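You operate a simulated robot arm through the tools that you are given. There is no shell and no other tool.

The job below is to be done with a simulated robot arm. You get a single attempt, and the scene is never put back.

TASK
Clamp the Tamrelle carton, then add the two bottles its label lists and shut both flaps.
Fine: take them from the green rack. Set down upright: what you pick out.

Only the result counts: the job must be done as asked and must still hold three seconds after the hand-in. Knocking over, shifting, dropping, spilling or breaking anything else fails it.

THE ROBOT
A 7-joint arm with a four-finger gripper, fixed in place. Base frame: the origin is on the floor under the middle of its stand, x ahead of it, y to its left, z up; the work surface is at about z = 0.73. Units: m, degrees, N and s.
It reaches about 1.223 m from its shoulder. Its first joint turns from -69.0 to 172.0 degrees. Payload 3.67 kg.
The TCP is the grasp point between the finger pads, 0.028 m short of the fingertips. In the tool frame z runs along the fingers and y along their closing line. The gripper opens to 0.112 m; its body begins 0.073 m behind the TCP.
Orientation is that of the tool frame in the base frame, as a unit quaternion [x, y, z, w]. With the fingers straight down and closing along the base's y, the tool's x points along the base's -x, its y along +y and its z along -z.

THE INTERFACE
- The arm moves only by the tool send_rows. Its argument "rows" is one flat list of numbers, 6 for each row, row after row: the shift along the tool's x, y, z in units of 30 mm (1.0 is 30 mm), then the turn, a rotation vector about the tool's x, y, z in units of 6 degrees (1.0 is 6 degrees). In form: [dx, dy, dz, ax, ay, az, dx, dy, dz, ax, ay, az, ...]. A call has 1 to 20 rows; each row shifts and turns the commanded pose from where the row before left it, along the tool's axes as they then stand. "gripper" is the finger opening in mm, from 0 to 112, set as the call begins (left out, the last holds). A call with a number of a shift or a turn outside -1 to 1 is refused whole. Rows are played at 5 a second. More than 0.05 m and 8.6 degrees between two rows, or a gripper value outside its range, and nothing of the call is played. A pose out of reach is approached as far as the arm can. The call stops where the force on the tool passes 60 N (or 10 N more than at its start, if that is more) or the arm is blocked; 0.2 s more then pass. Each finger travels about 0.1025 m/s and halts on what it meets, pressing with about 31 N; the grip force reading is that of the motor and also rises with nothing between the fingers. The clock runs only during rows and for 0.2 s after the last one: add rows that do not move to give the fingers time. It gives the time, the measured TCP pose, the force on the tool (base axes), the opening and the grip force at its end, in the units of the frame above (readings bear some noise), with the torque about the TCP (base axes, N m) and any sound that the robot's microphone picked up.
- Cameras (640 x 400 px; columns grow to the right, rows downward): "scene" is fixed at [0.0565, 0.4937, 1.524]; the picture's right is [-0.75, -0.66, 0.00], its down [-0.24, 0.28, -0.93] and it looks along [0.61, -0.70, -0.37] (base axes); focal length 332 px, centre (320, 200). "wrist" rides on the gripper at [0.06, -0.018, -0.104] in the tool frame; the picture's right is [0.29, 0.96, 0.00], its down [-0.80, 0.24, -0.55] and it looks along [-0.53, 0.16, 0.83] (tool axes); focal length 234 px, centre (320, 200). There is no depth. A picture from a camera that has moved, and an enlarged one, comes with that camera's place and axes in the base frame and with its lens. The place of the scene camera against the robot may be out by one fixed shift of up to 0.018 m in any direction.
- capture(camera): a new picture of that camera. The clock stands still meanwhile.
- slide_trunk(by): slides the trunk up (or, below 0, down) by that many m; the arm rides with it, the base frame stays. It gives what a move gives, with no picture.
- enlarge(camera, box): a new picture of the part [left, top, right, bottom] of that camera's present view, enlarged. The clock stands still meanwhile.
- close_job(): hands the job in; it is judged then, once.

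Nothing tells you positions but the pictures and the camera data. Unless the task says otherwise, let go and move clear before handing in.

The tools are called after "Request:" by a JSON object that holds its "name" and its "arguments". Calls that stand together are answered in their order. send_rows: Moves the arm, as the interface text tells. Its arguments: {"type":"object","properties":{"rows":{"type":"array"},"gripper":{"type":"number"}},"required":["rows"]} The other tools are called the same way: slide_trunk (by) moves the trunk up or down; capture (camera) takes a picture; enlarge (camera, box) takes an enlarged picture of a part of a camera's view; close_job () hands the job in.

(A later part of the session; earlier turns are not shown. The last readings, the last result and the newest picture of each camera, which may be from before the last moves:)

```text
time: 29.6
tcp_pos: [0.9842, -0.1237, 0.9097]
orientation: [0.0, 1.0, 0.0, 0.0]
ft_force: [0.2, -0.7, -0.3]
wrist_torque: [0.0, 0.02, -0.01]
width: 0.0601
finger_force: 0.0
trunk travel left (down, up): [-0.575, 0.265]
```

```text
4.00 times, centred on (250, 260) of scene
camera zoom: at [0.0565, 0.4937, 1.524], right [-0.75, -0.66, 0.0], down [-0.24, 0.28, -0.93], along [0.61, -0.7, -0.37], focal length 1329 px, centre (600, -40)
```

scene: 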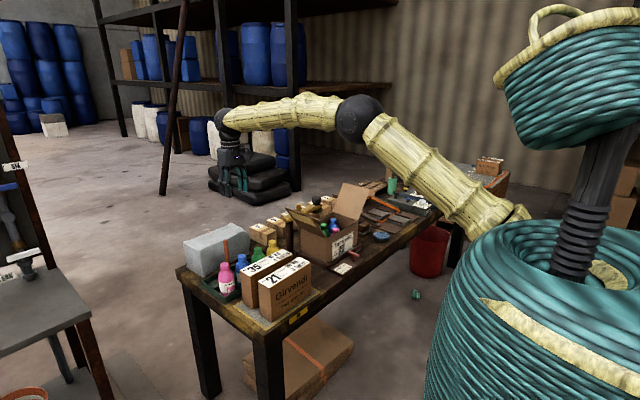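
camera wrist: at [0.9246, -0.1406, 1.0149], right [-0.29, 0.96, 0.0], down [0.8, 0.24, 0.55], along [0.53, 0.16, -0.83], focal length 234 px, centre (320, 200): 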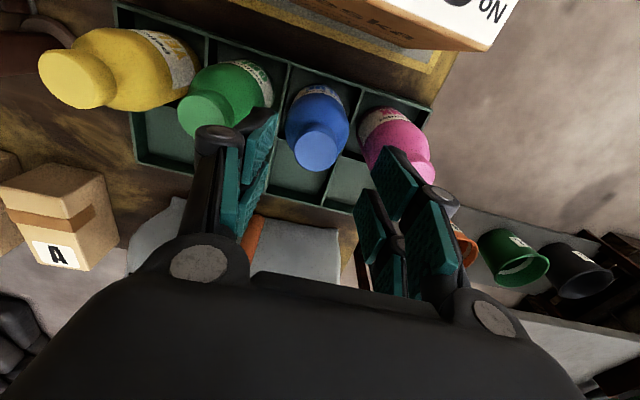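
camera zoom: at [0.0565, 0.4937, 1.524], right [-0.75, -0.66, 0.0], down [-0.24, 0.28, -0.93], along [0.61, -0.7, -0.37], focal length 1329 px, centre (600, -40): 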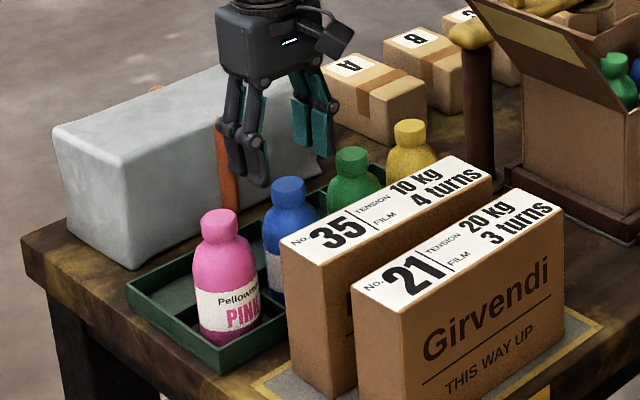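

Alignment is within about 2 mm. I lower the last 4 cm and close on the cap.

Request:
{"name": "send_rows", "arguments": {"rows": [0.05, 0.02, 0.68, 0, 0, 0, 0, 0, 0.68, 0, 0, 0, 0, 0, 0, 0, 0, 0]}}

Request:
{"name": "send_rows", "arguments": {"rows": [0, 0, 0, 0, 0, 0, 0, 0, 0, 0, 0, 0, 0, 0, 0, 0, 0, 0, 0, 0, 0, 0, 0, 0], "gripper": 0}}

Request:
{"name": "capture", "arguments": {"camera": "wrist"}}

Request:
{"name": "enlarge", "arguments": {"camera": "scene", "box": [200, 210, 300, 310]}}

```text
time: 30.4
tcp_pos: [0.9833, -0.1224, 0.8688]
orientation: [0.0, 1.0, -0.001, 0.0]
ft_force: [-0.8, -0.3, -0.3]
wrist_torque: [0.01, 0.0, 0.01]
width: 0.0599
finger_force: 0.2
trunk travel left (down, up): [-0.575, 0.265]
```

```text
time: 31.4
tcp_pos: [0.9835, -0.123, 0.8684]
orientation: [0.0, 1.0, 0.0, 0.0]
ft_force: [0.4, -0.4, 0.7]
wrist_torque: [-0.02, -0.02, 0.01]
width: 0.0298
finger_force: 30.7
trunk travel left (down, up): [-0.575, 0.265]
```

```text
taken
camera wrist: at [0.9231, -0.1398, 0.9731], right [-0.29, 0.96, 0.0], down [0.8, 0.24, 0.55], along [0.53, 0.16, -0.83], focal length 234 px, centre (320, 200)
```

wrist: 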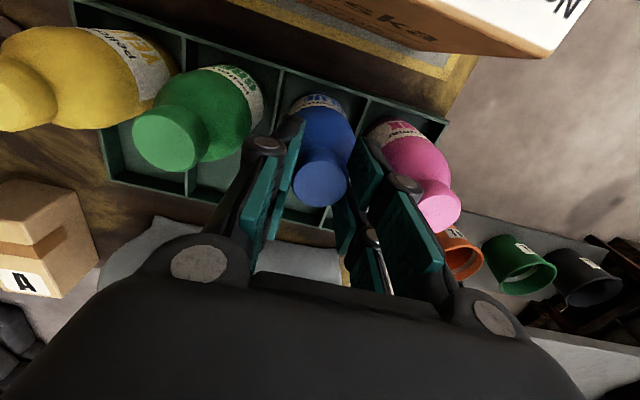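

```text
4.00 times, centred on (250, 260) of scene
camera zoom: at [0.0565, 0.4937, 1.524], right [-0.75, -0.66, 0.0], down [-0.24, 0.28, -0.93], along [0.61, -0.7, -0.37], focal length 1329 px, centre (600, -40)
```

zoom: 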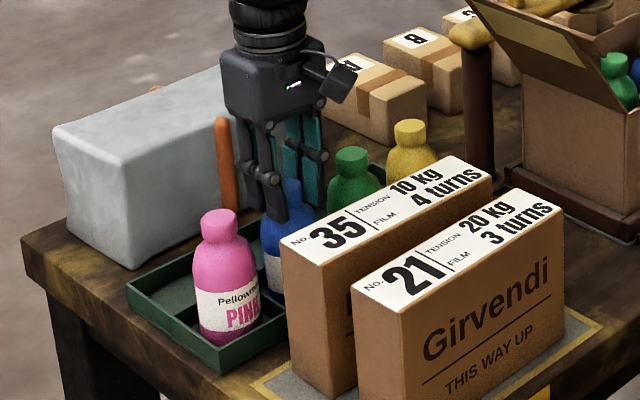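

The fingers hold the cap (30 mm). I lift gently first to make sure that it holds.

Request:
{"name": "send_rows", "arguments": {"rows": [0, 0, -0.3, 0, 0, 0, 0, 0, -0.5, 0, 0, 0, 0, 0, -0.7, 0, 0, 0, 0, 0, 0, 0, 0, 0]}}

Request:
{"name": "enlarge", "arguments": {"camera": "scene", "box": [200, 210, 300, 310]}}

```text
time: 32.4
tcp_pos: [0.9828, -0.1235, 0.914]
orientation: [0.0, 1.0, -0.001, -0.002]
ft_force: [-0.1, -0.7, -2.5]
wrist_torque: [0.0, 0.03, -0.02]
width: 0.0296
finger_force: 31.2
trunk travel left (down, up): [-0.575, 0.265]
```

```text
4.00 times, centred on (250, 260) of scene
camera zoom: at [0.0565, 0.4937, 1.524], right [-0.75, -0.66, 0.0], down [-0.24, 0.28, -0.93], along [0.61, -0.7, -0.37], focal length 1329 px, centre (600, -40)
```

zoom: 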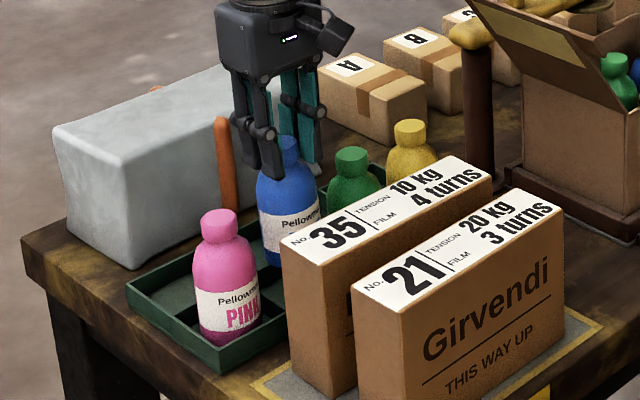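

The blue bottle hangs securely, about 2.5 N. I raise it well above the flaps and carry it to a viewpoint beside the carton to re-measure the empty cells after clamping.

Request:
{"name": "send_rows", "arguments": {"rows": [0, 0, -0.9, 0, 0, 0, 0, 0, -0.95, 0, 0, 0, 0, 0, -0.95, 0, 0, 0, 0, 0, -0.95, 0, 0, 0, 0, 0, -0.95, 0, 0, 0, 0, 0, -0.95, 0, 0, 0, 0, 0, -0.95, 0, 0, 0, 0, 0, -0.95, 0, 0, 0, 0, 0, -0.95, 0, 0, 0, 0, 0, -0.9, 0, 0, 0, 0, 0, 0, 0, 0, 0]}}

Request:
{"name": "send_rows", "arguments": {"rows": [0.8, -0.4, 0, 0, 0, 0, 0.9, -0.7, 0, 0, 0, 0, 0.9, -0.8, 0, 0, 0, 0, 0.9, -0.8, 0, 0, 0, 0, 0.9, -0.8, 0, 0, 0, 0, 0.9, -0.9, 0, 0, 0, 0, 0.9, -0.9, 0, 0, 0, 0, 0.9, -0.9, 0, 0, 0, 0, 0.9, -0.9, 0, 0, 0, 0, 0.5, -0.9, 0, 0, 0, 0, 0.2, -0.9, 0, 0, 0, 0, 0, -0.9, 0, 0, 0, 0, 0, -0.9, 0, 0, 0, 0, 0, -0.9, 0, 0, 0, 0, 0, -0.9, 0, 0, 0, 0, 0, -0.9, 0, 0, 0, 0, 0, -0.2, 0, 0, 0, 0, 0, 0, 0, 0, 0, 0]}}

Request:
{"name": "capture", "arguments": {"camera": "wrist"}}

Request:
{"name": "enlarge", "arguments": {"camera": "wrist", "box": [180, 80, 400, 240]}}

Request:
{"name": "capture", "arguments": {"camera": "scene"}}

```text
time: 34.8
tcp_pos: [0.9833, -0.123, 1.1949]
orientation: [0.0, 1.0, 0.0, -0.001]
ft_force: [-0.8, 0.2, -2.7]
wrist_torque: [0.02, 0.02, 0.03]
width: 0.0296
finger_force: 30.9
trunk travel left (down, up): [-0.575, 0.265]
```

```text
time: 38.6
tcp_pos: [0.7218, -0.5313, 1.194]
orientation: [0.0, 1.0, 0.0, 0.0]
ft_force: [-0.5, 1.1, -1.5]
wrist_torque: [0.04, 0.04, 0.01]
width: 0.0297
finger_force: 30.8
trunk travel left (down, up): [-0.575, 0.265]
```

```text
taken
camera wrist: at [0.6618, -0.5484, 1.2999], right [-0.29, 0.96, 0.0], down [0.8, 0.24, 0.55], along [0.53, 0.16, -0.83], focal length 234 px, centre (320, 200)
```

wrist: 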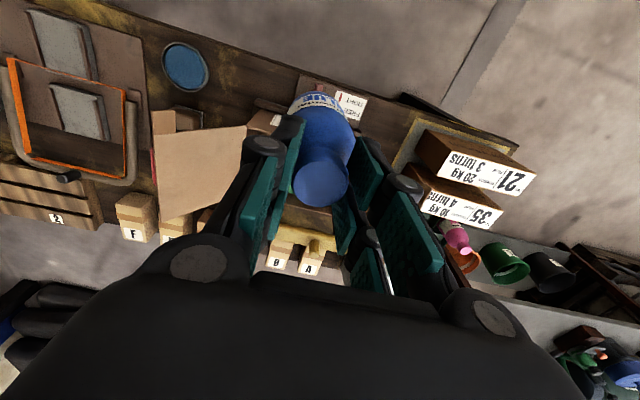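

```text
2.50 times, centred on (290, 160) of wrist
camera zoom: at [0.6618, -0.5484, 1.2999], right [-0.29, 0.96, 0.0], down [0.8, 0.24, 0.55], along [0.53, 0.16, -0.83], focal length 585 px, centre (395, 300)
```

zoom: 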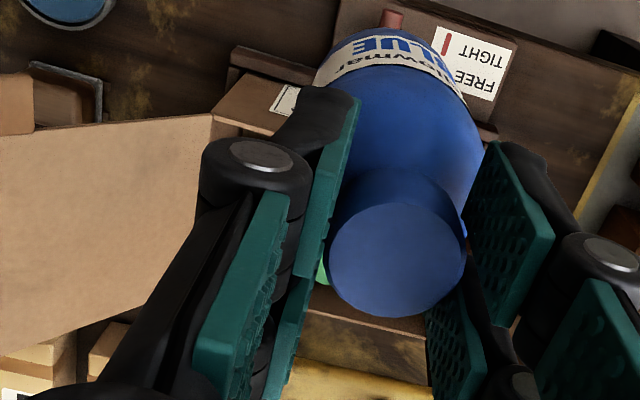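

```text
taken
```

scene: 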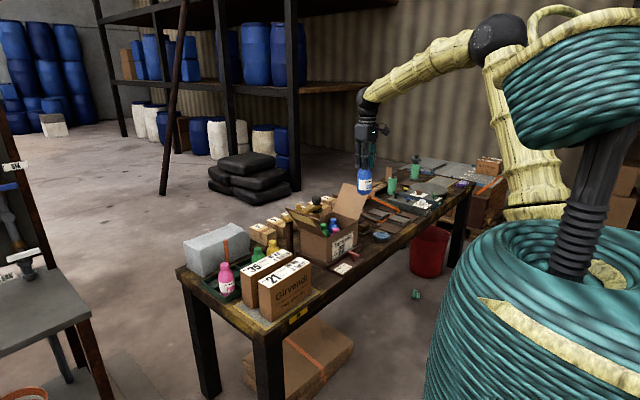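

Both flaps lean outward about 32° and are ~0.157 m long. The bottle blocks the view here, so I move a little nearer above the carton to see the empty cells.

Request:
{"name": "send_rows", "arguments": {"rows": [-0.9, 0.1, 0, 0, 0, 0, -0.9, 0.1, 0, 0, 0, 0, -0.9, 0.1, 0, 0, 0, 0, -0.9, 0.08, 0, 0, 0, 0, 0, 0, 0, 0, 0, 0]}}

Request:
{"name": "capture", "arguments": {"camera": "wrist"}}

Request:
{"name": "enlarge", "arguments": {"camera": "wrist", "box": [200, 20, 420, 160]}}

```text
time: 39.8
tcp_pos: [0.8287, -0.5198, 1.1942]
orientation: [-0.001, 1.0, 0.0, 0.0]
ft_force: [-0.8, 0.6, -2.3]
wrist_torque: [0.01, -0.02, 0.02]
width: 0.03
finger_force: 30.5
trunk travel left (down, up): [-0.575, 0.265]
```

```text
taken
camera wrist: at [0.7682, -0.5372, 1.3006], right [-0.29, 0.96, 0.0], down [0.8, 0.24, 0.55], along [0.53, 0.16, -0.83], focal length 234 px, centre (320, 200)
```

wrist: 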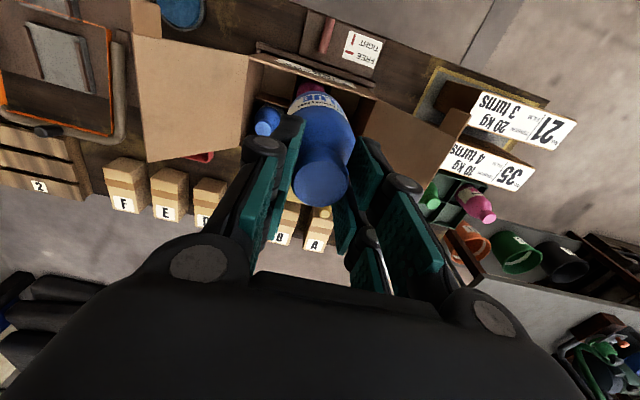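

```text
2.86 times, centred on (310, 90) of wrist
camera zoom: at [0.7682, -0.5372, 1.3006], right [-0.29, 0.96, 0.0], down [0.8, 0.24, 0.55], along [0.53, 0.16, -0.83], focal length 669 px, centre (349, 514)
```

zoom: 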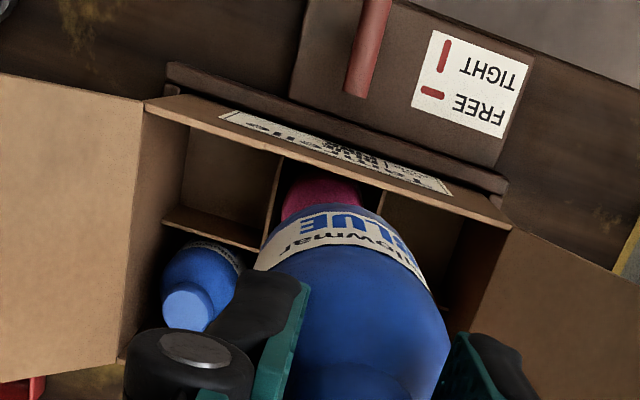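

The carton hasn't moved; the left empty cell's centre is about (0.851, -0.5985). I carry the blue bottle above it and start down, pausing above the rim.

Request:
{"name": "send_rows", "arguments": {"rows": [-0.264, -0.88, 0, 0, 0, 0, -0.264, -0.88, 0, 0, 0, 0, -0.264, -0.88, 0, 0, 0, 0, 0, 0, 0.9, 0, 0, 0, 0, 0, 0.9, 0, 0, 0, 0, 0, 0.9, 0, 0, 0, 0, 0, 0.9, 0, 0, 0, 0, 0, 0.8, 0, 0, 0, 0, 0, 0, 0, 0, 0]}}

Request:
{"name": "capture", "arguments": {"camera": "wrist"}}

Request:
{"name": "enlarge", "arguments": {"camera": "scene", "box": [280, 150, 390, 270]}}

```text
time: 41.8
tcp_pos: [0.8523, -0.5999, 1.064]
orientation: [0.0, 1.0, 0.0, 0.0]
ft_force: [0.1, 1.2, -2.2]
wrist_torque: [0.02, 0.03, 0.03]
width: 0.0297
finger_force: 31.7
trunk travel left (down, up): [-0.575, 0.265]
```

```text
taken
camera wrist: at [0.7928, -0.6167, 1.1688], right [-0.29, 0.96, 0.0], down [0.8, 0.24, 0.55], along [0.53, 0.16, -0.83], focal length 234 px, centre (320, 200)
```

wrist: 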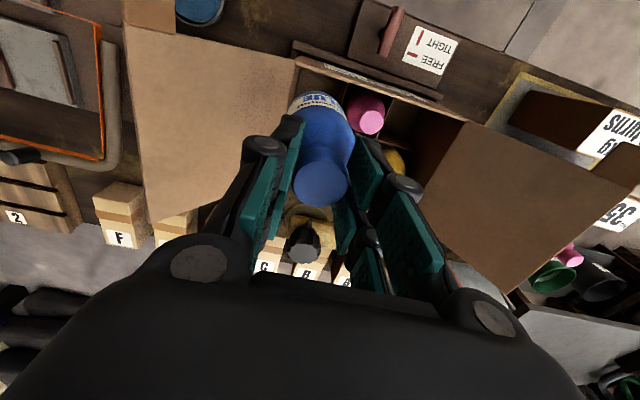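

```text
3.33 times, centred on (335, 210) of scene
camera zoom: at [0.0565, 0.4937, 1.524], right [-0.75, -0.66, 0.0], down [-0.24, 0.28, -0.93], along [0.61, -0.7, -0.37], focal length 1108 px, centre (270, 167)
```

zoom: 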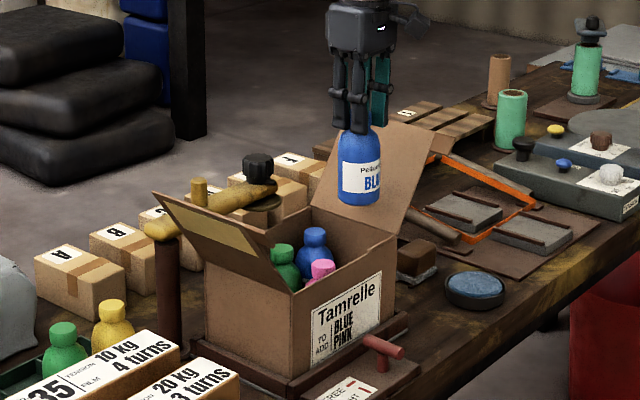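

The bottle hangs upright above the cell. I lower it in, slower near the end, with the force readings watched.

Request:
{"name": "send_rows", "arguments": {"rows": [0, 0.02, 0.9, 0, 0, 0, 0, 0, 0.9, 0, 0, 0, 0, 0, 0.9, 0, 0, 0, 0, 0, 0.9, 0, 0, 0, 0, 0, 0.9, 0, 0, 0, 0, 0, 0.6, 0, 0, 0, 0, 0, 0, 0, 0, 0]}}

Request:
{"name": "capture", "arguments": {"camera": "wrist"}}

```text
time: 43.4
tcp_pos: [0.8528, -0.5979, 0.9109]
orientation: [0.0, 1.0, 0.0, 0.001]
ft_force: [-0.3, 0.3, -3.0]
wrist_torque: [0.01, 0.01, 0.04]
width: 0.0294
finger_force: 30.8
trunk travel left (down, up): [-0.575, 0.265]
```

```text
taken
camera wrist: at [0.7928, -0.6154, 1.0152], right [-0.29, 0.96, 0.0], down [0.8, 0.24, 0.55], along [0.53, 0.16, -0.83], focal length 234 px, centre (320, 200)
```

wrist: 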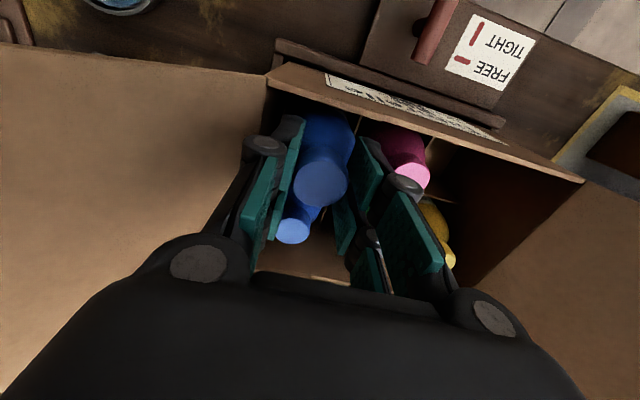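

No contact so far and the bottle is inside the cell. I continue down slowly.

Request:
{"name": "send_rows", "arguments": {"rows": [0, 0, 0.3, 0, 0, 0, 0, 0, 0.3, 0, 0, 0, 0, 0, 0.2, 0, 0, 0, 0, 0, 0, 0, 0, 0]}}

Request:
{"name": "send_rows", "arguments": {"rows": [0, 0, 0.07, 0, 0, 0, 0, 0, 0, 0, 0, 0]}}

```text
time: 44.4
tcp_pos: [0.8518, -0.5984, 0.8859]
orientation: [0.0, 1.0, 0.001, -0.001]
ft_force: [-0.7, 0.6, -1.9]
wrist_torque: [0.01, -0.03, -0.02]
width: 0.0298
finger_force: 31.1
trunk travel left (down, up): [-0.575, 0.265]
```

```text
time: 45.0
tcp_pos: [0.8541, -0.5983, 0.8842]
orientation: [0.001, 1.0, 0.001, 0.0]
ft_force: [0.4, -0.6, -2.8]
wrist_torque: [-0.02, 0.0, 0.0]
width: 0.0297
finger_force: 31.4
trunk travel left (down, up): [-0.575, 0.265]
```

Still hanging free (about -2.5 N). I go down in 2 mm steps until the floor takes the weight.

Request:
{"name": "send_rows", "arguments": {"rows": [0, 0, 0.07, 0, 0, 0, 0, 0, 0, 0, 0, 0]}}

Request:
{"name": "send_rows", "arguments": {"rows": [0, 0, 0.07, 0, 0, 0, 0, 0, 0, 0, 0, 0]}}

Request:
{"name": "send_rows", "arguments": {"rows": [0, 0, 0.07, 0, 0, 0, 0, 0, 0, 0, 0, 0]}}

```text
time: 45.6
tcp_pos: [0.8528, -0.5976, 0.8814]
orientation: [0.0, 1.0, 0.001, 0.0]
ft_force: [-0.7, -0.1, -2.7]
wrist_torque: [0.03, 0.0, -0.01]
width: 0.0296
finger_force: 30.5
trunk travel left (down, up): [-0.575, 0.265]
```

```text
time: 46.2
tcp_pos: [0.853, -0.5982, 0.8791]
orientation: [0.0, 1.0, 0.001, 0.001]
ft_force: [-0.1, 0.0, -2.1]
wrist_torque: [0.01, -0.01, 0.04]
width: 0.0298
finger_force: 31.2
trunk travel left (down, up): [-0.575, 0.265]
```

```text
time: 46.8
tcp_pos: [0.8531, -0.5979, 0.8787]
orientation: [0.001, 1.0, 0.001, 0.0]
ft_force: [0.1, -0.1, -2.8]
wrist_torque: [0.03, 0.0, 0.01]
width: 0.03
finger_force: 30.9
trunk travel left (down, up): [-0.575, 0.265]
```

Request:
{"name": "send_rows", "arguments": {"rows": [0, 0, 0.07, 0, 0, 0, 0, 0, 0, 0, 0, 0]}}

Request:
{"name": "send_rows", "arguments": {"rows": [0, 0, 0.07, 0, 0, 0, 0, 0, 0, 0, 0, 0]}}

Request:
{"name": "send_rows", "arguments": {"rows": [0, 0, 0.07, 0, 0, 0, 0, 0, 0, 0, 0, 0]}}

Request:
{"name": "capture", "arguments": {"camera": "wrist"}}

```text
time: 47.4
tcp_pos: [0.8538, -0.5988, 0.8758]
orientation: [0.0, 1.0, 0.002, 0.0]
ft_force: [-0.1, -0.4, -2.1]
wrist_torque: [-0.02, 0.02, 0.01]
width: 0.0297
finger_force: 30.4
trunk travel left (down, up): [-0.575, 0.265]
```

```text
time: 48.0
tcp_pos: [0.8538, -0.5987, 0.8732]
orientation: [0.0, 1.0, 0.001, -0.001]
ft_force: [0.9, 0.2, -2.9]
wrist_torque: [0.02, 0.01, 0.02]
width: 0.0297
finger_force: 31.3
trunk travel left (down, up): [-0.575, 0.265]
```

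```text
time: 48.6
tcp_pos: [0.8538, -0.5978, 0.8721]
orientation: [0.0, 1.0, 0.0, 0.0]
ft_force: [0.3, 0.6, 2.9]
wrist_torque: [0.04, 0.03, -0.02]
width: 0.0297
finger_force: 31.2
trunk travel left (down, up): [-0.575, 0.265]
```

```text
taken
camera wrist: at [0.7935, -0.6155, 0.9773], right [-0.29, 0.96, 0.0], down [0.8, 0.24, 0.55], along [0.53, 0.16, -0.83], focal length 234 px, centre (320, 200)
```

wrist: 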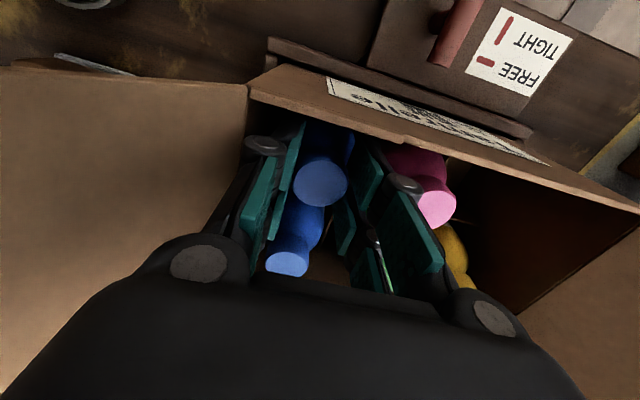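

The floor now carries the bottle (force changed sign at z 0.872). I open the fingers a little to release and check.

Request:
{"name": "send_rows", "arguments": {"rows": [0, 0, 0, 0, 0, 0, 0, 0, 0, 0, 0, 0, 0, 0, 0, 0, 0, 0], "gripper": 40}}

Request:
{"name": "capture", "arguments": {"camera": "wrist"}}

```text
time: 49.4
tcp_pos: [0.8537, -0.5984, 0.8723]
orientation: [0.001, 1.0, 0.001, 0.0]
ft_force: [0.9, -0.2, -0.3]
wrist_torque: [0.01, -0.05, 0.0]
width: 0.0403
finger_force: 0.6
trunk travel left (down, up): [-0.575, 0.265]
```

```text
taken
camera wrist: at [0.7936, -0.6157, 0.9765], right [-0.29, 0.96, 0.0], down [0.8, 0.24, 0.55], along [0.53, 0.16, -0.83], focal length 234 px, centre (320, 200)
```

wrist: 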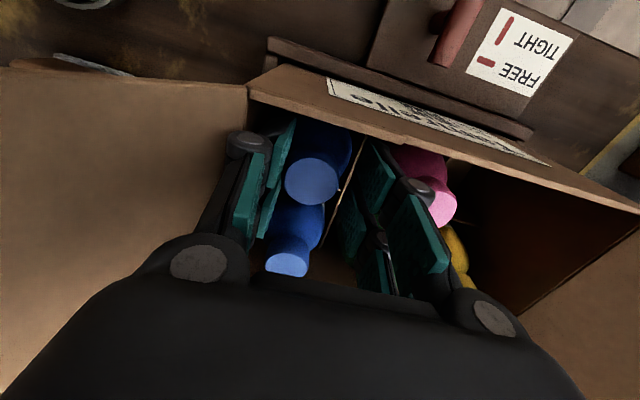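

Released; the bottle stands upright in its cell. I lift straight out and go up to a safe height.

Request:
{"name": "send_rows", "arguments": {"rows": [0, -0.06, 0, 0, 0, 0, 0, 0, -0.3, 0, 0, 0, 0, 0, -0.5, 0, 0, 0, 0, 0, -0.9, 0, 0, 0, 0, 0, -1, 0, 0, 0, 0, 0, -1, 0, 0, 0, 0, 0, -1, 0, 0, 0, 0, 0, -1, 0, 0, 0, 0, 0, -1, 0, 0, 0, 0, 0, -1, 0, 0, 0, 0, 0, -1, 0, 0, 0, 0, 0, -1, 0, 0, 0, 0, 0, 0, 0, 0, 0]}}

Request:
{"name": "capture", "arguments": {"camera": "wrist"}}

Request:
{"name": "enlarge", "arguments": {"camera": "wrist", "box": [200, 20, 420, 160]}}

```text
time: 52.2
tcp_pos: [0.8529, -0.6007, 1.1619]
orientation: [0.0, 1.0, 0.001, 0.0]
ft_force: [0.0, -0.5, 0.1]
wrist_torque: [0.0, 0.03, -0.04]
width: 0.0398
finger_force: 0.1
trunk travel left (down, up): [-0.575, 0.265]
```

```text
taken
camera wrist: at [0.7936, -0.6174, 1.2671], right [-0.29, 0.96, 0.0], down [0.8, 0.24, 0.55], along [0.53, 0.16, -0.83], focal length 234 px, centre (320, 200)
```

wrist: 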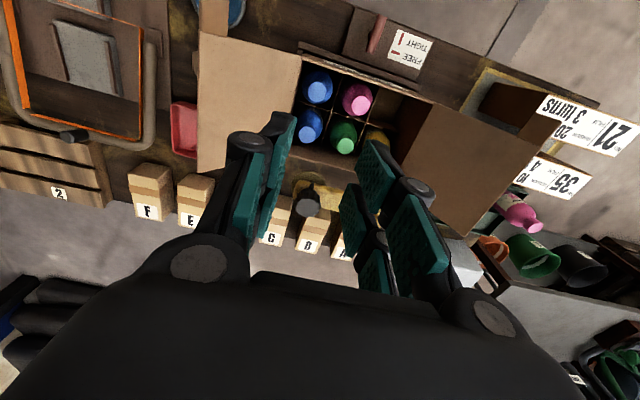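

```text
2.86 times, centred on (310, 90) of wrist
camera zoom: at [0.7936, -0.6174, 1.2671], right [-0.29, 0.96, 0.0], down [0.8, 0.24, 0.55], along [0.53, 0.16, -0.83], focal length 669 px, centre (349, 514)
```

zoom: 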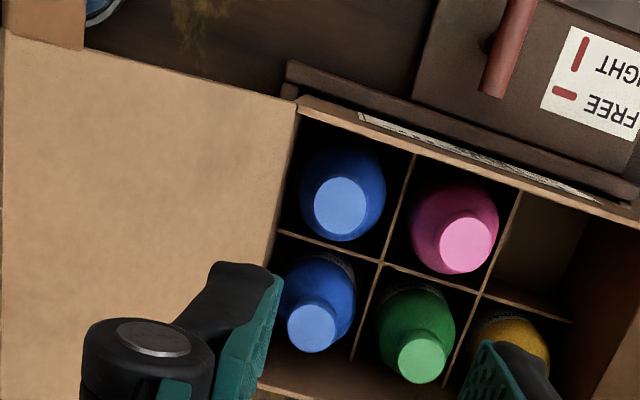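

Blue stands upright in its cell. Now I travel back over the rack for the PINK bottle at about (0.983, -0.050).

Request:
{"name": "send_rows", "arguments": {"rows": [-0.229, 0.966, 0, 0, 0, 0, -0.229, 0.966, 0, 0, 0, 0, -0.229, 0.966, 0, 0, 0, 0, -0.229, 0.966, 0, 0, 0, 0, -0.229, 0.966, 0, 0, 0, 0, -0.229, 0.966, 0, 0, 0, 0, -0.229, 0.966, 0, 0, 0, 0, -0.229, 0.966, 0, 0, 0, 0, -0.229, 0.966, 0, 0, 0, 0, -0.229, 0.966, 0, 0, 0, 0, -0.229, 0.966, 0, 0, 0, 0, -0.229, 0.966, 0, 0, 0, 0, -0.229, 0.966, 0, 0, 0, 0, -0.229, 0.966, 0, 0, 0, 0, -0.229, 0.966, 0, 0, 0, 0, -0.229, 0.966, 0, 0, 0, 0, -0.229, 0.966, 0, 0, 0, 0, -0.229, 0.966, 0, 0, 0, 0, -0.229, 0.966, 0, 0, 0, 0, 0, 0, 0, 0, 0, 0], "gripper": 60}}

Request:
{"name": "send_rows", "arguments": {"rows": [0, 0, 1, 0, 0, 0, 0, 0, 1, 0, 0, 0, 0, 0, 1, 0, 0, 0, 0, 0, 1, 0, 0, 0, 0, 0, 1, 0, 0, 0, 0, 0, 1, 0, 0, 0, 0, 0, 1, 0, 0, 0, 0, 0, 1, 0, 0, 0, 0, 0, 0.4, 0, 0, 0, 0, 0, 0, 0, 0, 0]}}

Request:
{"name": "capture", "arguments": {"camera": "wrist"}}

Request:
{"name": "enlarge", "arguments": {"camera": "wrist", "box": [260, 80, 400, 200]}}

```text
time: 56.4
tcp_pos: [0.9851, -0.0486, 1.1645]
orientation: [0.0, 1.0, 0.001, 0.001]
ft_force: [0.0, -0.2, -0.1]
wrist_torque: [0.0, -0.02, -0.03]
width: 0.0598
finger_force: 0.1
trunk travel left (down, up): [-0.575, 0.265]
```

```text
time: 58.6
tcp_pos: [0.9839, -0.0497, 0.9109]
orientation: [0.0, 1.0, 0.0, 0.0]
ft_force: [0.0, 1.1, 0.7]
wrist_torque: [0.0, 0.02, -0.01]
width: 0.06
finger_force: 0.1
trunk travel left (down, up): [-0.575, 0.265]
```

```text
taken
camera wrist: at [0.9245, -0.0663, 1.0156], right [-0.29, 0.96, 0.0], down [0.8, 0.24, 0.55], along [0.53, 0.16, -0.83], focal length 234 px, centre (320, 200)
```

wrist: 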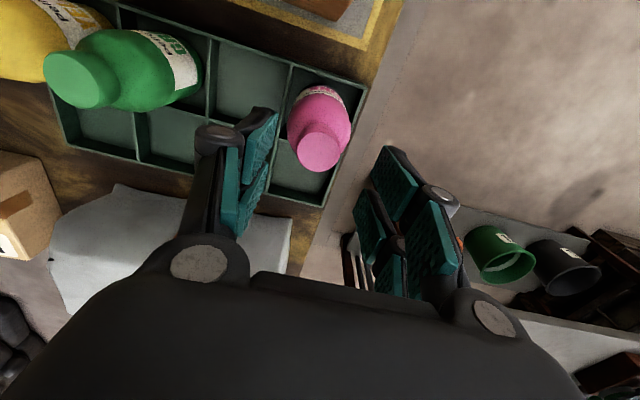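

```text
3.33 times, centred on (330, 140) of wrist
camera zoom: at [0.9245, -0.0663, 1.0156], right [-0.29, 0.96, 0.0], down [0.8, 0.24, 0.55], along [0.53, 0.16, -0.83], focal length 781 px, centre (287, 400)
```

zoom: 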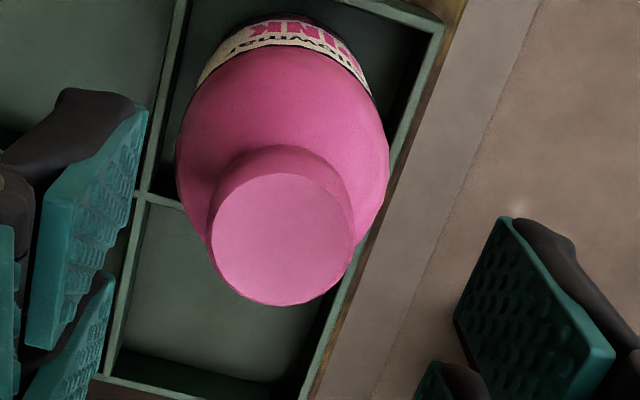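

The pink cap centre is at (0.985, -0.049), straight below. I lower and close on it.

Request:
{"name": "send_rows", "arguments": {"rows": [-0.02, 0.02, 0.7, 0, 0, 0, 0, 0, 0.7, 0, 0, 0, 0, 0, 0, 0, 0, 0]}}

Request:
{"name": "send_rows", "arguments": {"rows": [0, 0, 0, 0, 0, 0, 0, 0, 0, 0, 0, 0, 0, 0, 0, 0, 0, 0, 0, 0, 0, 0, 0, 0], "gripper": 0}}

Request:
{"name": "send_rows", "arguments": {"rows": [0, 0, -0.3, 0, 0, 0, 0, 0, -0.5, 0, 0, 0, 0, 0, -0.7, 0, 0, 0, 0, 0, 0, 0, 0, 0]}}

Request:
{"name": "capture", "arguments": {"camera": "wrist"}}

Request:
{"name": "enlarge", "arguments": {"camera": "scene", "box": [190, 200, 310, 310]}}

```text
time: 59.4
tcp_pos: [0.9854, -0.0489, 0.8687]
orientation: [0.0, 1.0, 0.0, 0.001]
ft_force: [0.5, -0.6, -0.4]
wrist_torque: [0.02, 0.03, 0.01]
width: 0.06
finger_force: 0.0
trunk travel left (down, up): [-0.575, 0.265]
```

```text
time: 60.4
tcp_pos: [0.9836, -0.0486, 0.8686]
orientation: [0.0, 1.0, 0.001, 0.0]
ft_force: [0.1, 0.1, -0.8]
wrist_torque: [-0.07, -0.01, 0.06]
width: 0.0294
finger_force: 31.4
trunk travel left (down, up): [-0.575, 0.265]
```

```text
time: 61.4
tcp_pos: [0.9844, -0.0484, 0.9133]
orientation: [0.0, 1.0, 0.0, 0.0]
ft_force: [0.4, 0.1, -2.2]
wrist_torque: [-0.04, 0.02, -0.03]
width: 0.0296
finger_force: 31.8
trunk travel left (down, up): [-0.575, 0.265]
```

```text
taken
camera wrist: at [0.9255, -0.0654, 1.0179], right [-0.29, 0.96, 0.0], down [0.8, 0.24, 0.55], along [0.53, 0.16, -0.83], focal length 234 px, centre (320, 200)
```

wrist: 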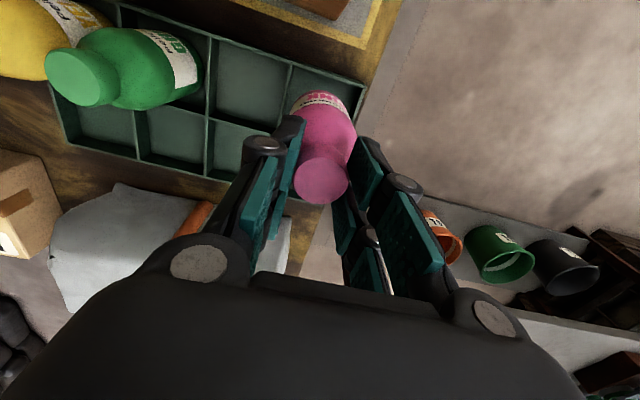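

```text
3.64 times, centred on (250, 255) of scene
camera zoom: at [0.0565, 0.4937, 1.524], right [-0.75, -0.66, 0.0], down [-0.24, 0.28, -0.93], along [0.61, -0.7, -0.37], focal length 1208 px, centre (574, 0)
```

zoom: 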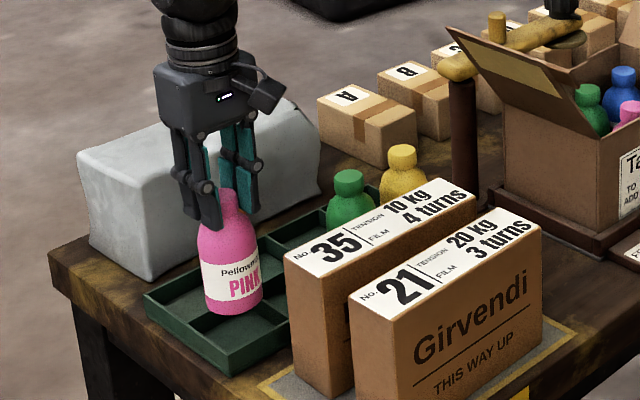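

Pink is held and lifted. I raise it above the flaps and carry it over the right empty cell at about (0.852, -0.460).

Request:
{"name": "send_rows", "arguments": {"rows": [0, 0, -0.94, 0, 0, 0, 0, 0, -0.94, 0, 0, 0, 0, 0, -0.94, 0, 0, 0, 0, 0, -0.94, 0, 0, 0, 0, 0, -0.94, 0, 0, 0, 0, 0, -0.94, 0, 0, 0, 0, 0, -0.94, 0, 0, 0, 0, 0, -0.94, 0, 0, 0, 0, 0, -0.94, 0, 0, 0, 0, 0, -0.94, 0, 0, 0, 0, 0, 0, 0, 0, 0]}}

Request:
{"name": "send_rows", "arguments": {"rows": [0.291, -0.917, 0, 0, 0, 0, 0.291, -0.917, 0, 0, 0, 0, 0.291, -0.917, 0, 0, 0, 0, 0.291, -0.917, 0, 0, 0, 0, 0.291, -0.917, 0, 0, 0, 0, 0.291, -0.917, 0, 0, 0, 0, 0.291, -0.917, 0, 0, 0, 0, 0.291, -0.917, 0, 0, 0, 0, 0.291, -0.917, 0, 0, 0, 0, 0.291, -0.917, 0, 0, 0, 0, 0.291, -0.917, 0, 0, 0, 0, 0.291, -0.917, 0, 0, 0, 0, 0.291, -0.917, 0, 0, 0, 0, 0.291, -0.917, 0, 0, 0, 0, 0.291, -0.917, 0, 0, 0, 0, 0, 0, 0, 0, 0, 0]}}

Request:
{"name": "capture", "arguments": {"camera": "wrist"}}

Request:
{"name": "enlarge", "arguments": {"camera": "wrist", "box": [200, 20, 420, 160]}}

```text
time: 63.8
tcp_pos: [0.9874, -0.0494, 1.1961]
orientation: [-0.001, 1.0, 0.0, 0.0]
ft_force: [-0.3, -0.1, -2.8]
wrist_torque: [-0.01, 0.01, -0.02]
width: 0.0292
finger_force: 30.8
trunk travel left (down, up): [-0.575, 0.265]
```

```text
time: 67.2
tcp_pos: [0.8549, -0.4608, 1.1965]
orientation: [0.0, 1.0, -0.001, 0.0]
ft_force: [0.3, 0.0, -1.5]
wrist_torque: [-0.01, 0.0, 0.01]
width: 0.0293
finger_force: 31.2
trunk travel left (down, up): [-0.575, 0.265]
```

```text
taken
camera wrist: at [0.7949, -0.4783, 1.3006], right [-0.29, 0.96, 0.0], down [0.8, 0.24, 0.55], along [0.53, 0.16, -0.83], focal length 234 px, centre (320, 200)
```

wrist: 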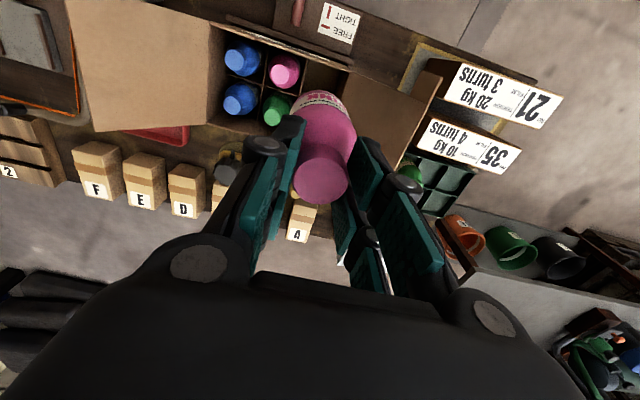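

```text
2.86 times, centred on (310, 90) of wrist
camera zoom: at [0.7949, -0.4783, 1.3006], right [-0.29, 0.96, 0.0], down [0.8, 0.24, 0.55], along [0.53, 0.16, -0.83], focal length 669 px, centre (349, 514)
```

zoom: 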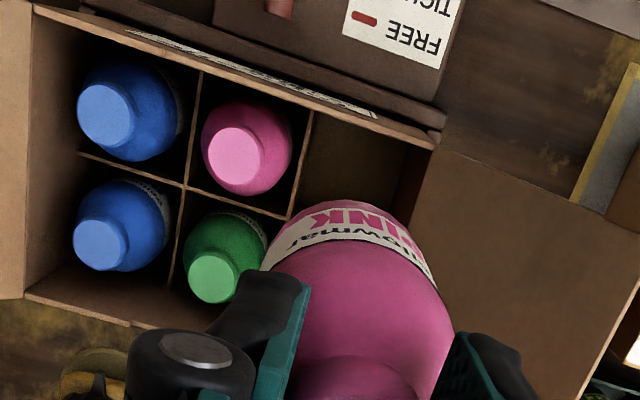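

The right cell spans y -0.491 to -0.426, so its centre (-0.459) matches my position. I lower the pink bottle in.

Request:
{"name": "send_rows", "arguments": {"rows": [0.03, 0.02, 0.9, 0, 0, 0, 0, 0, 0.9, 0, 0, 0, 0, 0, 0.9, 0, 0, 0, 0, 0, 0.9, 0, 0, 0, 0, 0, 0.8, 0, 0, 0, 0, 0, 0, 0, 0, 0]}}

Request:
{"name": "capture", "arguments": {"camera": "wrist"}}

Request:
{"name": "enlarge", "arguments": {"camera": "scene", "box": [270, 160, 390, 270]}}

```text
time: 68.6
tcp_pos: [0.854, -0.4612, 1.0644]
orientation: [0.0, 1.0, 0.0, 0.0]
ft_force: [0.0, -0.2, -2.9]
wrist_torque: [-0.02, 0.01, 0.0]
width: 0.0294
finger_force: 31.0
trunk travel left (down, up): [-0.575, 0.265]
```

```text
taken
camera wrist: at [0.7934, -0.4779, 1.1689], right [-0.29, 0.96, 0.0], down [0.8, 0.24, 0.55], along [0.53, 0.16, -0.83], focal length 234 px, centre (320, 200)
```

wrist: 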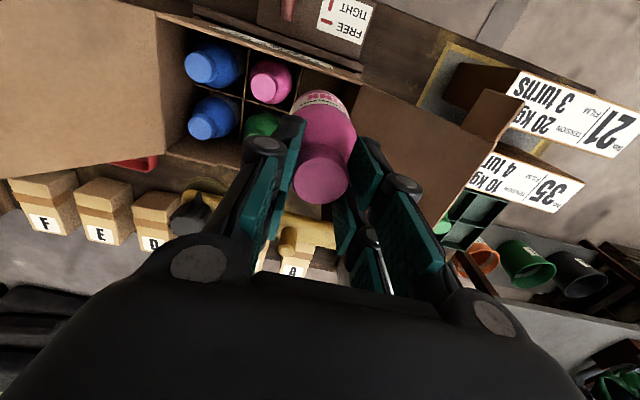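

```text
3.64 times, centred on (330, 215) of scene
camera zoom: at [0.0565, 0.4937, 1.524], right [-0.75, -0.66, 0.0], down [-0.24, 0.28, -0.93], along [0.61, -0.7, -0.37], focal length 1208 px, centre (284, 146)
```

zoom: 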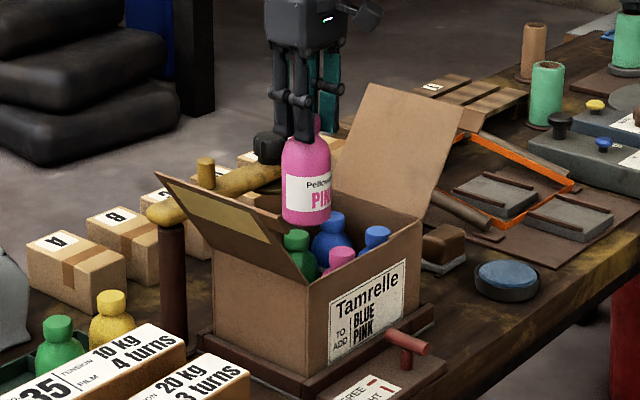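

It's lined up. I continue down to just above the floor.

Request:
{"name": "send_rows", "arguments": {"rows": [0, 0.02, 0.9, 0, 0, 0, 0, 0, 0.9, 0, 0, 0, 0, 0, 0.9, 0, 0, 0, 0, 0, 0.9, 0, 0, 0, 0, 0, 0.9, 0, 0, 0, 0, 0, 0.6, 0, 0, 0, 0, 0, 0, 0, 0, 0]}}

Request:
{"name": "send_rows", "arguments": {"rows": [0, 0, 0.3, 0, 0, 0, 0, 0, 0.3, 0, 0, 0, 0, 0, 0.3, 0, 0, 0, 0, 0, 0.1, 0, 0, 0, 0, 0, 0, 0, 0, 0]}}

Request:
{"name": "send_rows", "arguments": {"rows": [0, 0, 0.1, 0, 0, 0, 0, 0, 0, 0, 0, 0]}}

```text
time: 70.2
tcp_pos: [0.8532, -0.4598, 0.9116]
orientation: [0.0, 1.0, 0.0, 0.001]
ft_force: [0.6, -0.5, -2.5]
wrist_torque: [-0.02, -0.01, 0.0]
width: 0.0293
finger_force: 31.0
trunk travel left (down, up): [-0.575, 0.265]
```

```text
time: 71.4
tcp_pos: [0.8531, -0.4595, 0.8803]
orientation: [-0.001, 1.0, 0.001, 0.001]
ft_force: [-0.5, 0.3, -2.4]
wrist_torque: [-0.03, -0.02, -0.01]
width: 0.0292
finger_force: 30.6
trunk travel left (down, up): [-0.575, 0.265]
```

```text
time: 72.0
tcp_pos: [0.8532, -0.4604, 0.8783]
orientation: [0.0, 1.0, 0.0, -0.001]
ft_force: [0.0, -0.3, -2.3]
wrist_torque: [0.02, 0.01, 0.02]
width: 0.0295
finger_force: 31.0
trunk travel left (down, up): [-0.575, 0.265]
```

Request:
{"name": "send_rows", "arguments": {"rows": [0, 0, 0.07, 0, 0, 0, 0, 0, 0, 0, 0, 0]}}

Request:
{"name": "send_rows", "arguments": {"rows": [0, 0, 0.07, 0, 0, 0, 0, 0, 0, 0, 0, 0]}}

Request:
{"name": "send_rows", "arguments": {"rows": [0, 0, 0.05, 0, 0, 0, 0, 0, 0, 0, 0, 0]}}

```text
time: 72.6
tcp_pos: [0.8538, -0.4595, 0.8762]
orientation: [0.0, 1.0, 0.0, 0.0]
ft_force: [-0.4, 0.1, -2.4]
wrist_torque: [-0.01, -0.04, -0.02]
width: 0.0294
finger_force: 30.9
trunk travel left (down, up): [-0.575, 0.265]
```

```text
time: 73.2
tcp_pos: [0.8546, -0.4606, 0.8731]
orientation: [0.0, 1.0, 0.001, 0.0]
ft_force: [0.0, -0.3, -2.2]
wrist_torque: [-0.01, 0.01, -0.01]
width: 0.0294
finger_force: 31.1
trunk travel left (down, up): [-0.575, 0.265]
```

```text
time: 73.8
tcp_pos: [0.853, -0.4601, 0.8721]
orientation: [0.0, 1.0, 0.0, 0.0]
ft_force: [0.5, -0.3, 0.8]
wrist_torque: [-0.03, -0.01, 0.02]
width: 0.0295
finger_force: 31.0
trunk travel left (down, up): [-0.575, 0.265]
```

The floor has taken the bottle's weight at z 0.872. I release and check.

Request:
{"name": "send_rows", "arguments": {"rows": [0, 0, 0.02, 0, 0, 0, 0, 0, 0, 0, 0, 0, 0, 0, 0, 0, 0, 0], "gripper": 40}}

Request:
{"name": "capture", "arguments": {"camera": "wrist"}}

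```text
time: 74.6
tcp_pos: [0.8537, -0.4608, 0.8723]
orientation: [-0.001, 1.0, 0.0, 0.0]
ft_force: [-0.3, -3.2, 0.6]
wrist_torque: [0.07, 0.03, -0.03]
width: 0.039
finger_force: 0.1
trunk travel left (down, up): [-0.575, 0.265]
```

```text
taken
camera wrist: at [0.7938, -0.4773, 0.9765], right [-0.29, 0.96, 0.0], down [0.8, 0.24, 0.55], along [0.53, 0.16, -0.83], focal length 234 px, centre (320, 200)
```

wrist: 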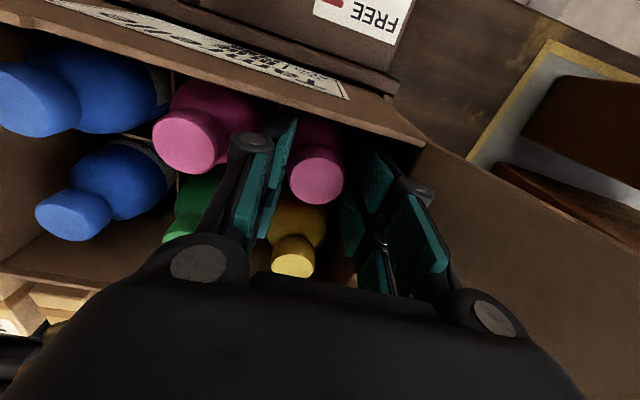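

The bottle stands free. One finger lightly touches the wall, so I shift a millimetre away and lift straight out.

Request:
{"name": "send_rows", "arguments": {"rows": [0, -0.04, 0, 0, 0, 0, 0, 0, -0.2, 0, 0, 0, 0, 0, -0.4, 0, 0, 0, 0, 0, -0.7, 0, 0, 0, 0, 0, -1, 0, 0, 0, 0, 0, -1, 0, 0, 0, 0, 0, -1, 0, 0, 0, 0, 0, -1, 0, 0, 0, 0, 0, -1, 0, 0, 0, 0, 0, -1, 0, 0, 0, 0, 0, -1, 0, 0, 0, 0, 0, -1, 0, 0, 0, 0, 0, -1, 0, 0, 0, 0, 0, 0, 0, 0, 0]}}

Request:
{"name": "capture", "arguments": {"camera": "wrist"}}

Request:
{"name": "enlarge", "arguments": {"camera": "wrist", "box": [200, 20, 420, 160]}}

Request:
{"name": "enlarge", "arguments": {"camera": "scene", "box": [270, 170, 380, 270]}}

```text
time: 77.6
tcp_pos: [0.8547, -0.4607, 1.1804]
orientation: [0.0, 1.0, 0.001, -0.001]
ft_force: [-0.3, -0.6, 0.1]
wrist_torque: [0.02, 0.01, 0.0]
width: 0.0403
finger_force: 0.1
trunk travel left (down, up): [-0.575, 0.265]
```

```text
taken
camera wrist: at [0.7939, -0.4787, 1.2853], right [-0.29, 0.96, 0.0], down [0.8, 0.24, 0.55], along [0.53, 0.16, -0.83], focal length 234 px, centre (320, 200)
```

wrist: 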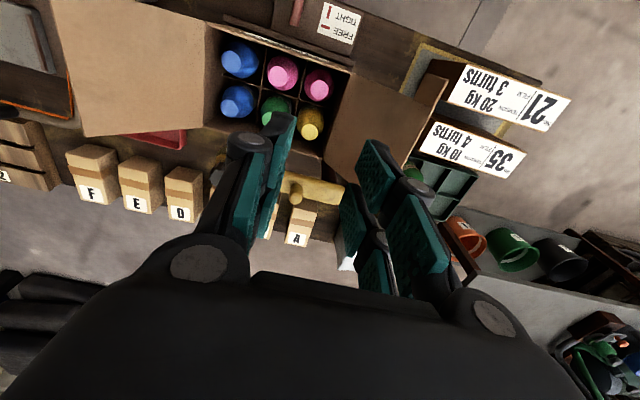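

```text
2.86 times, centred on (310, 90) of wrist
camera zoom: at [0.7939, -0.4787, 1.2853], right [-0.29, 0.96, 0.0], down [0.8, 0.24, 0.55], along [0.53, 0.16, -0.83], focal length 669 px, centre (349, 514)
```

zoom: 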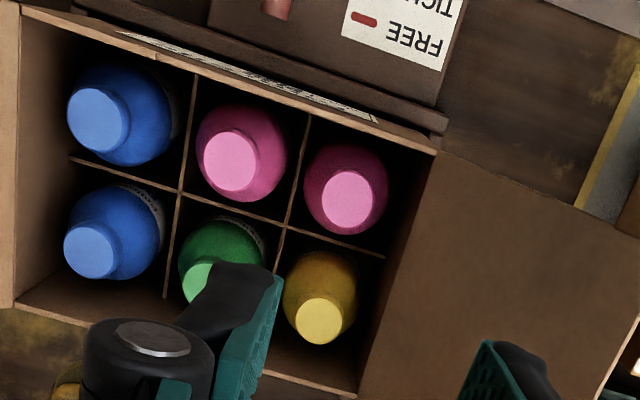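

```text
4.00 times, centred on (325, 220) of scene
camera zoom: at [0.0565, 0.4937, 1.524], right [-0.75, -0.66, 0.0], down [-0.24, 0.28, -0.93], along [0.61, -0.7, -0.37], focal length 1329 px, centre (300, 120)
```

zoom: 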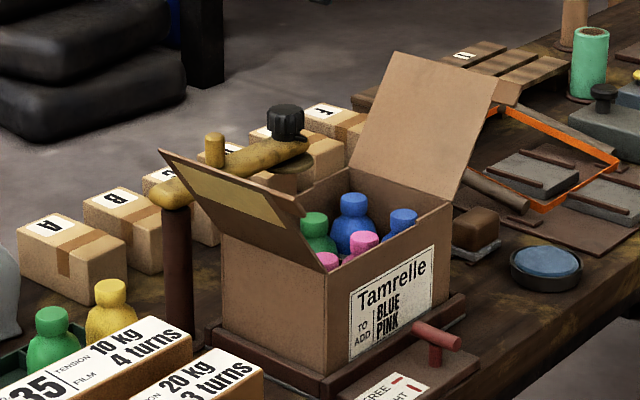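

All six bottles are in place and upright. The right flap carries a glue-like patch on its outer face, so I'll shut that one first and lay the left flap over it. I look at the patch more closely and move with closed fingers to the outside of the right flap.

Request:
{"name": "enlarge", "arguments": {"camera": "scene", "box": [280, 195, 350, 255]}}

Request:
{"name": "send_rows", "arguments": {"rows": [-0.097, 0.908, 0, 0, 0, 0, -0.097, 0.908, 0, 0, 0, 0, -0.097, 0.908, 0, 0, 0, 0, -0.097, 0.908, 0, 0, 0, 0, -0.097, 0.908, 0, 0, 0, 0, -0.097, 0.908, 0, 0, 0, 0, -0.097, 0.908, 0, 0, 0, 0, 0, 0, 0, 0, 0, 0], "gripper": 0}}

Request:
{"name": "capture", "arguments": {"camera": "wrist"}}

```text
6.67 times, centred on (315, 225) of scene
camera zoom: at [0.0565, 0.4937, 1.524], right [-0.75, -0.66, 0.0], down [-0.24, 0.28, -0.93], along [0.61, -0.7, -0.37], focal length 2215 px, centre (353, 33)
```

zoom: 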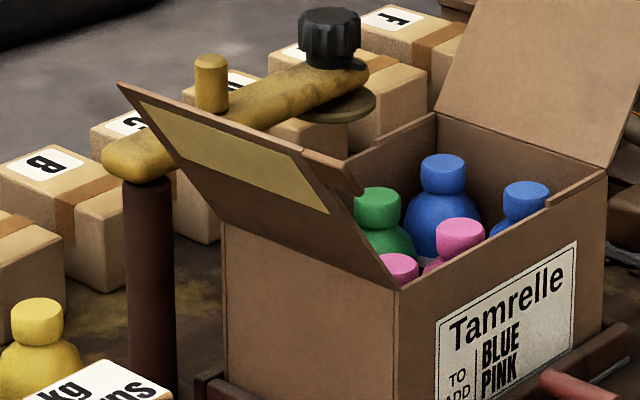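

```text
time: 79.4
tcp_pos: [0.8737, -0.2727, 1.1801]
orientation: [-0.001, 1.0, 0.001, 0.0]
ft_force: [0.3, -0.2, -0.3]
wrist_torque: [0.06, 0.02, 0.01]
width: 0.0
finger_force: 30.4
trunk travel left (down, up): [-0.575, 0.265]
```

```text
taken
camera wrist: at [0.814, -0.2888, 1.2852], right [-0.29, 0.96, 0.0], down [0.8, 0.24, 0.55], along [0.53, 0.16, -0.83], focal length 234 px, centre (320, 200)
```

wrist: 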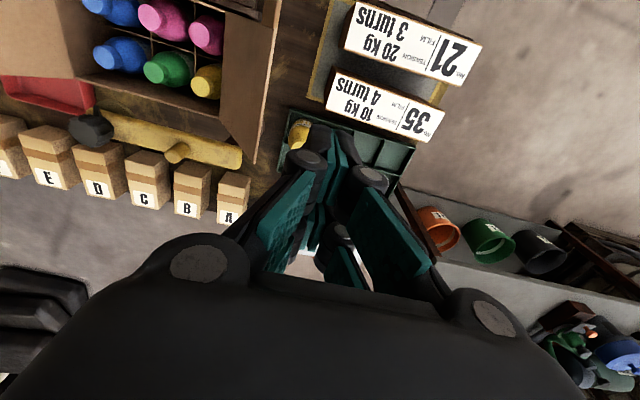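

The patch is a glue strip near the right flap's free edge, and the front wall has a step where that edge would land, so the order is right flap first, left flap on top. I lower the closed fingers outside the right flap.

Request:
{"name": "send_rows", "arguments": {"rows": [0, 0, 0.93, 0, 0, 0, 0, 0, 0.93, 0, 0, 0, 0, 0, 0.93, 0, 0, 0, 0, 0, 0.93, 0, 0, 0, 0, 0, 0.93, 0, 0, 0, 0, 0, 0.93, 0, 0, 0, 0, 0, 0, 0, 0, 0]}}

Request:
{"name": "enlarge", "arguments": {"camera": "scene", "box": [240, 150, 370, 270]}}

Request:
{"name": "capture", "arguments": {"camera": "wrist"}}

```text
time: 81.0
tcp_pos: [0.8733, -0.2689, 1.0144]
orientation: [0.0, 1.0, 0.0, 0.0]
ft_force: [0.0, -0.6, -0.5]
wrist_torque: [-0.05, -0.02, 0.04]
width: 0.0
finger_force: 30.7
trunk travel left (down, up): [-0.575, 0.265]
```

```text
3.33 times, centred on (305, 210) of scene
camera zoom: at [0.0565, 0.4937, 1.524], right [-0.75, -0.66, 0.0], down [-0.24, 0.28, -0.93], along [0.61, -0.7, -0.37], focal length 1108 px, centre (370, 167)
```

zoom: 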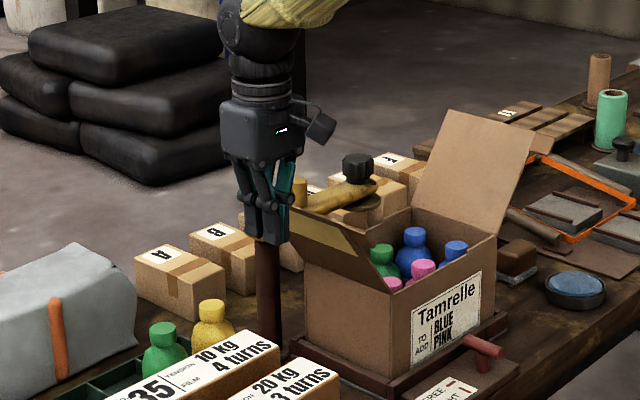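

```text
taken
camera wrist: at [0.813, -0.2878, 1.1179], right [-0.29, 0.96, 0.0], down [0.8, 0.24, 0.55], along [0.53, 0.16, -0.83], focal length 234 px, centre (320, 200)
```

wrist: 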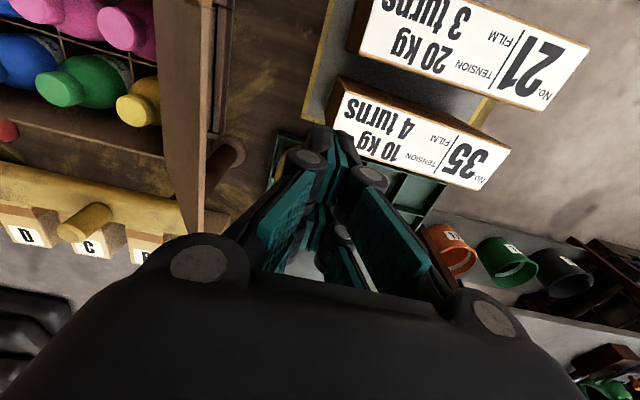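

Clear of everything. I push gently toward the carton to swing the right flap up.

Request:
{"name": "send_rows", "arguments": {"rows": [0, -0.5, 0, 0, 0, 0, 0, -0.6, 0, 0, 0, 0, 0, -0.6, 0, 0, 0, 0, 0, -0.6, 0, 0, 0, 0, 0, -0.6, 0, 0, 0, 0, 0, -0.6, 0, 0, 0, 0, 0, 0, 0, 0, 0, 0]}}

Request:
{"name": "capture", "arguments": {"camera": "wrist"}}

Request:
{"name": "enlarge", "arguments": {"camera": "scene", "box": [250, 150, 380, 270]}}

```text
time: 82.3
tcp_pos: [0.8737, -0.3641, 1.0282]
orientation: [-0.001, 1.0, 0.001, 0.011]
ft_force: [-3.8, 9.8, 34.5]
wrist_torque: [-0.29, 0.39, -0.2]
width: 0.0
finger_force: 30.5
trunk travel left (down, up): [-0.575, 0.265]
stopped in row 6: the force on the tool passed its limit at 65 N (the readings are from after the stop); the commanded pose is now the measured one
```

```text
taken
camera wrist: at [0.8125, -0.3819, 1.1319], right [-0.29, 0.96, -0.01], down [0.78, 0.24, 0.57], along [0.55, 0.16, -0.82], focal length 234 px, centre (320, 200)
```

wrist: 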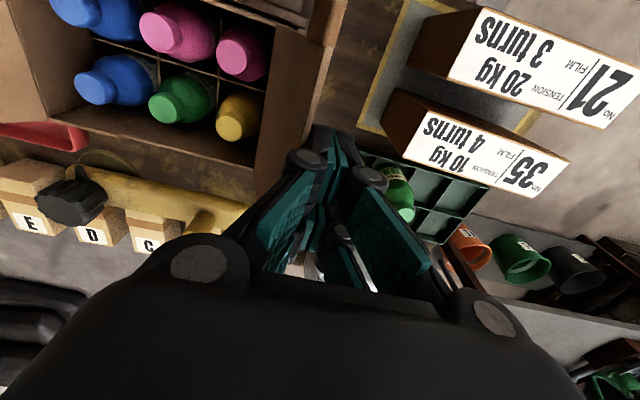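

```text
3.33 times, centred on (315, 210) of scene
camera zoom: at [0.0565, 0.4937, 1.524], right [-0.75, -0.66, 0.0], down [-0.24, 0.28, -0.93], along [0.61, -0.7, -0.37], focal length 1108 px, centre (337, 167)
```

zoom: 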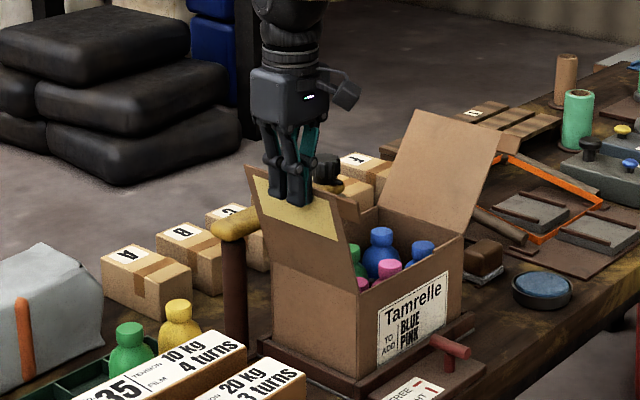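

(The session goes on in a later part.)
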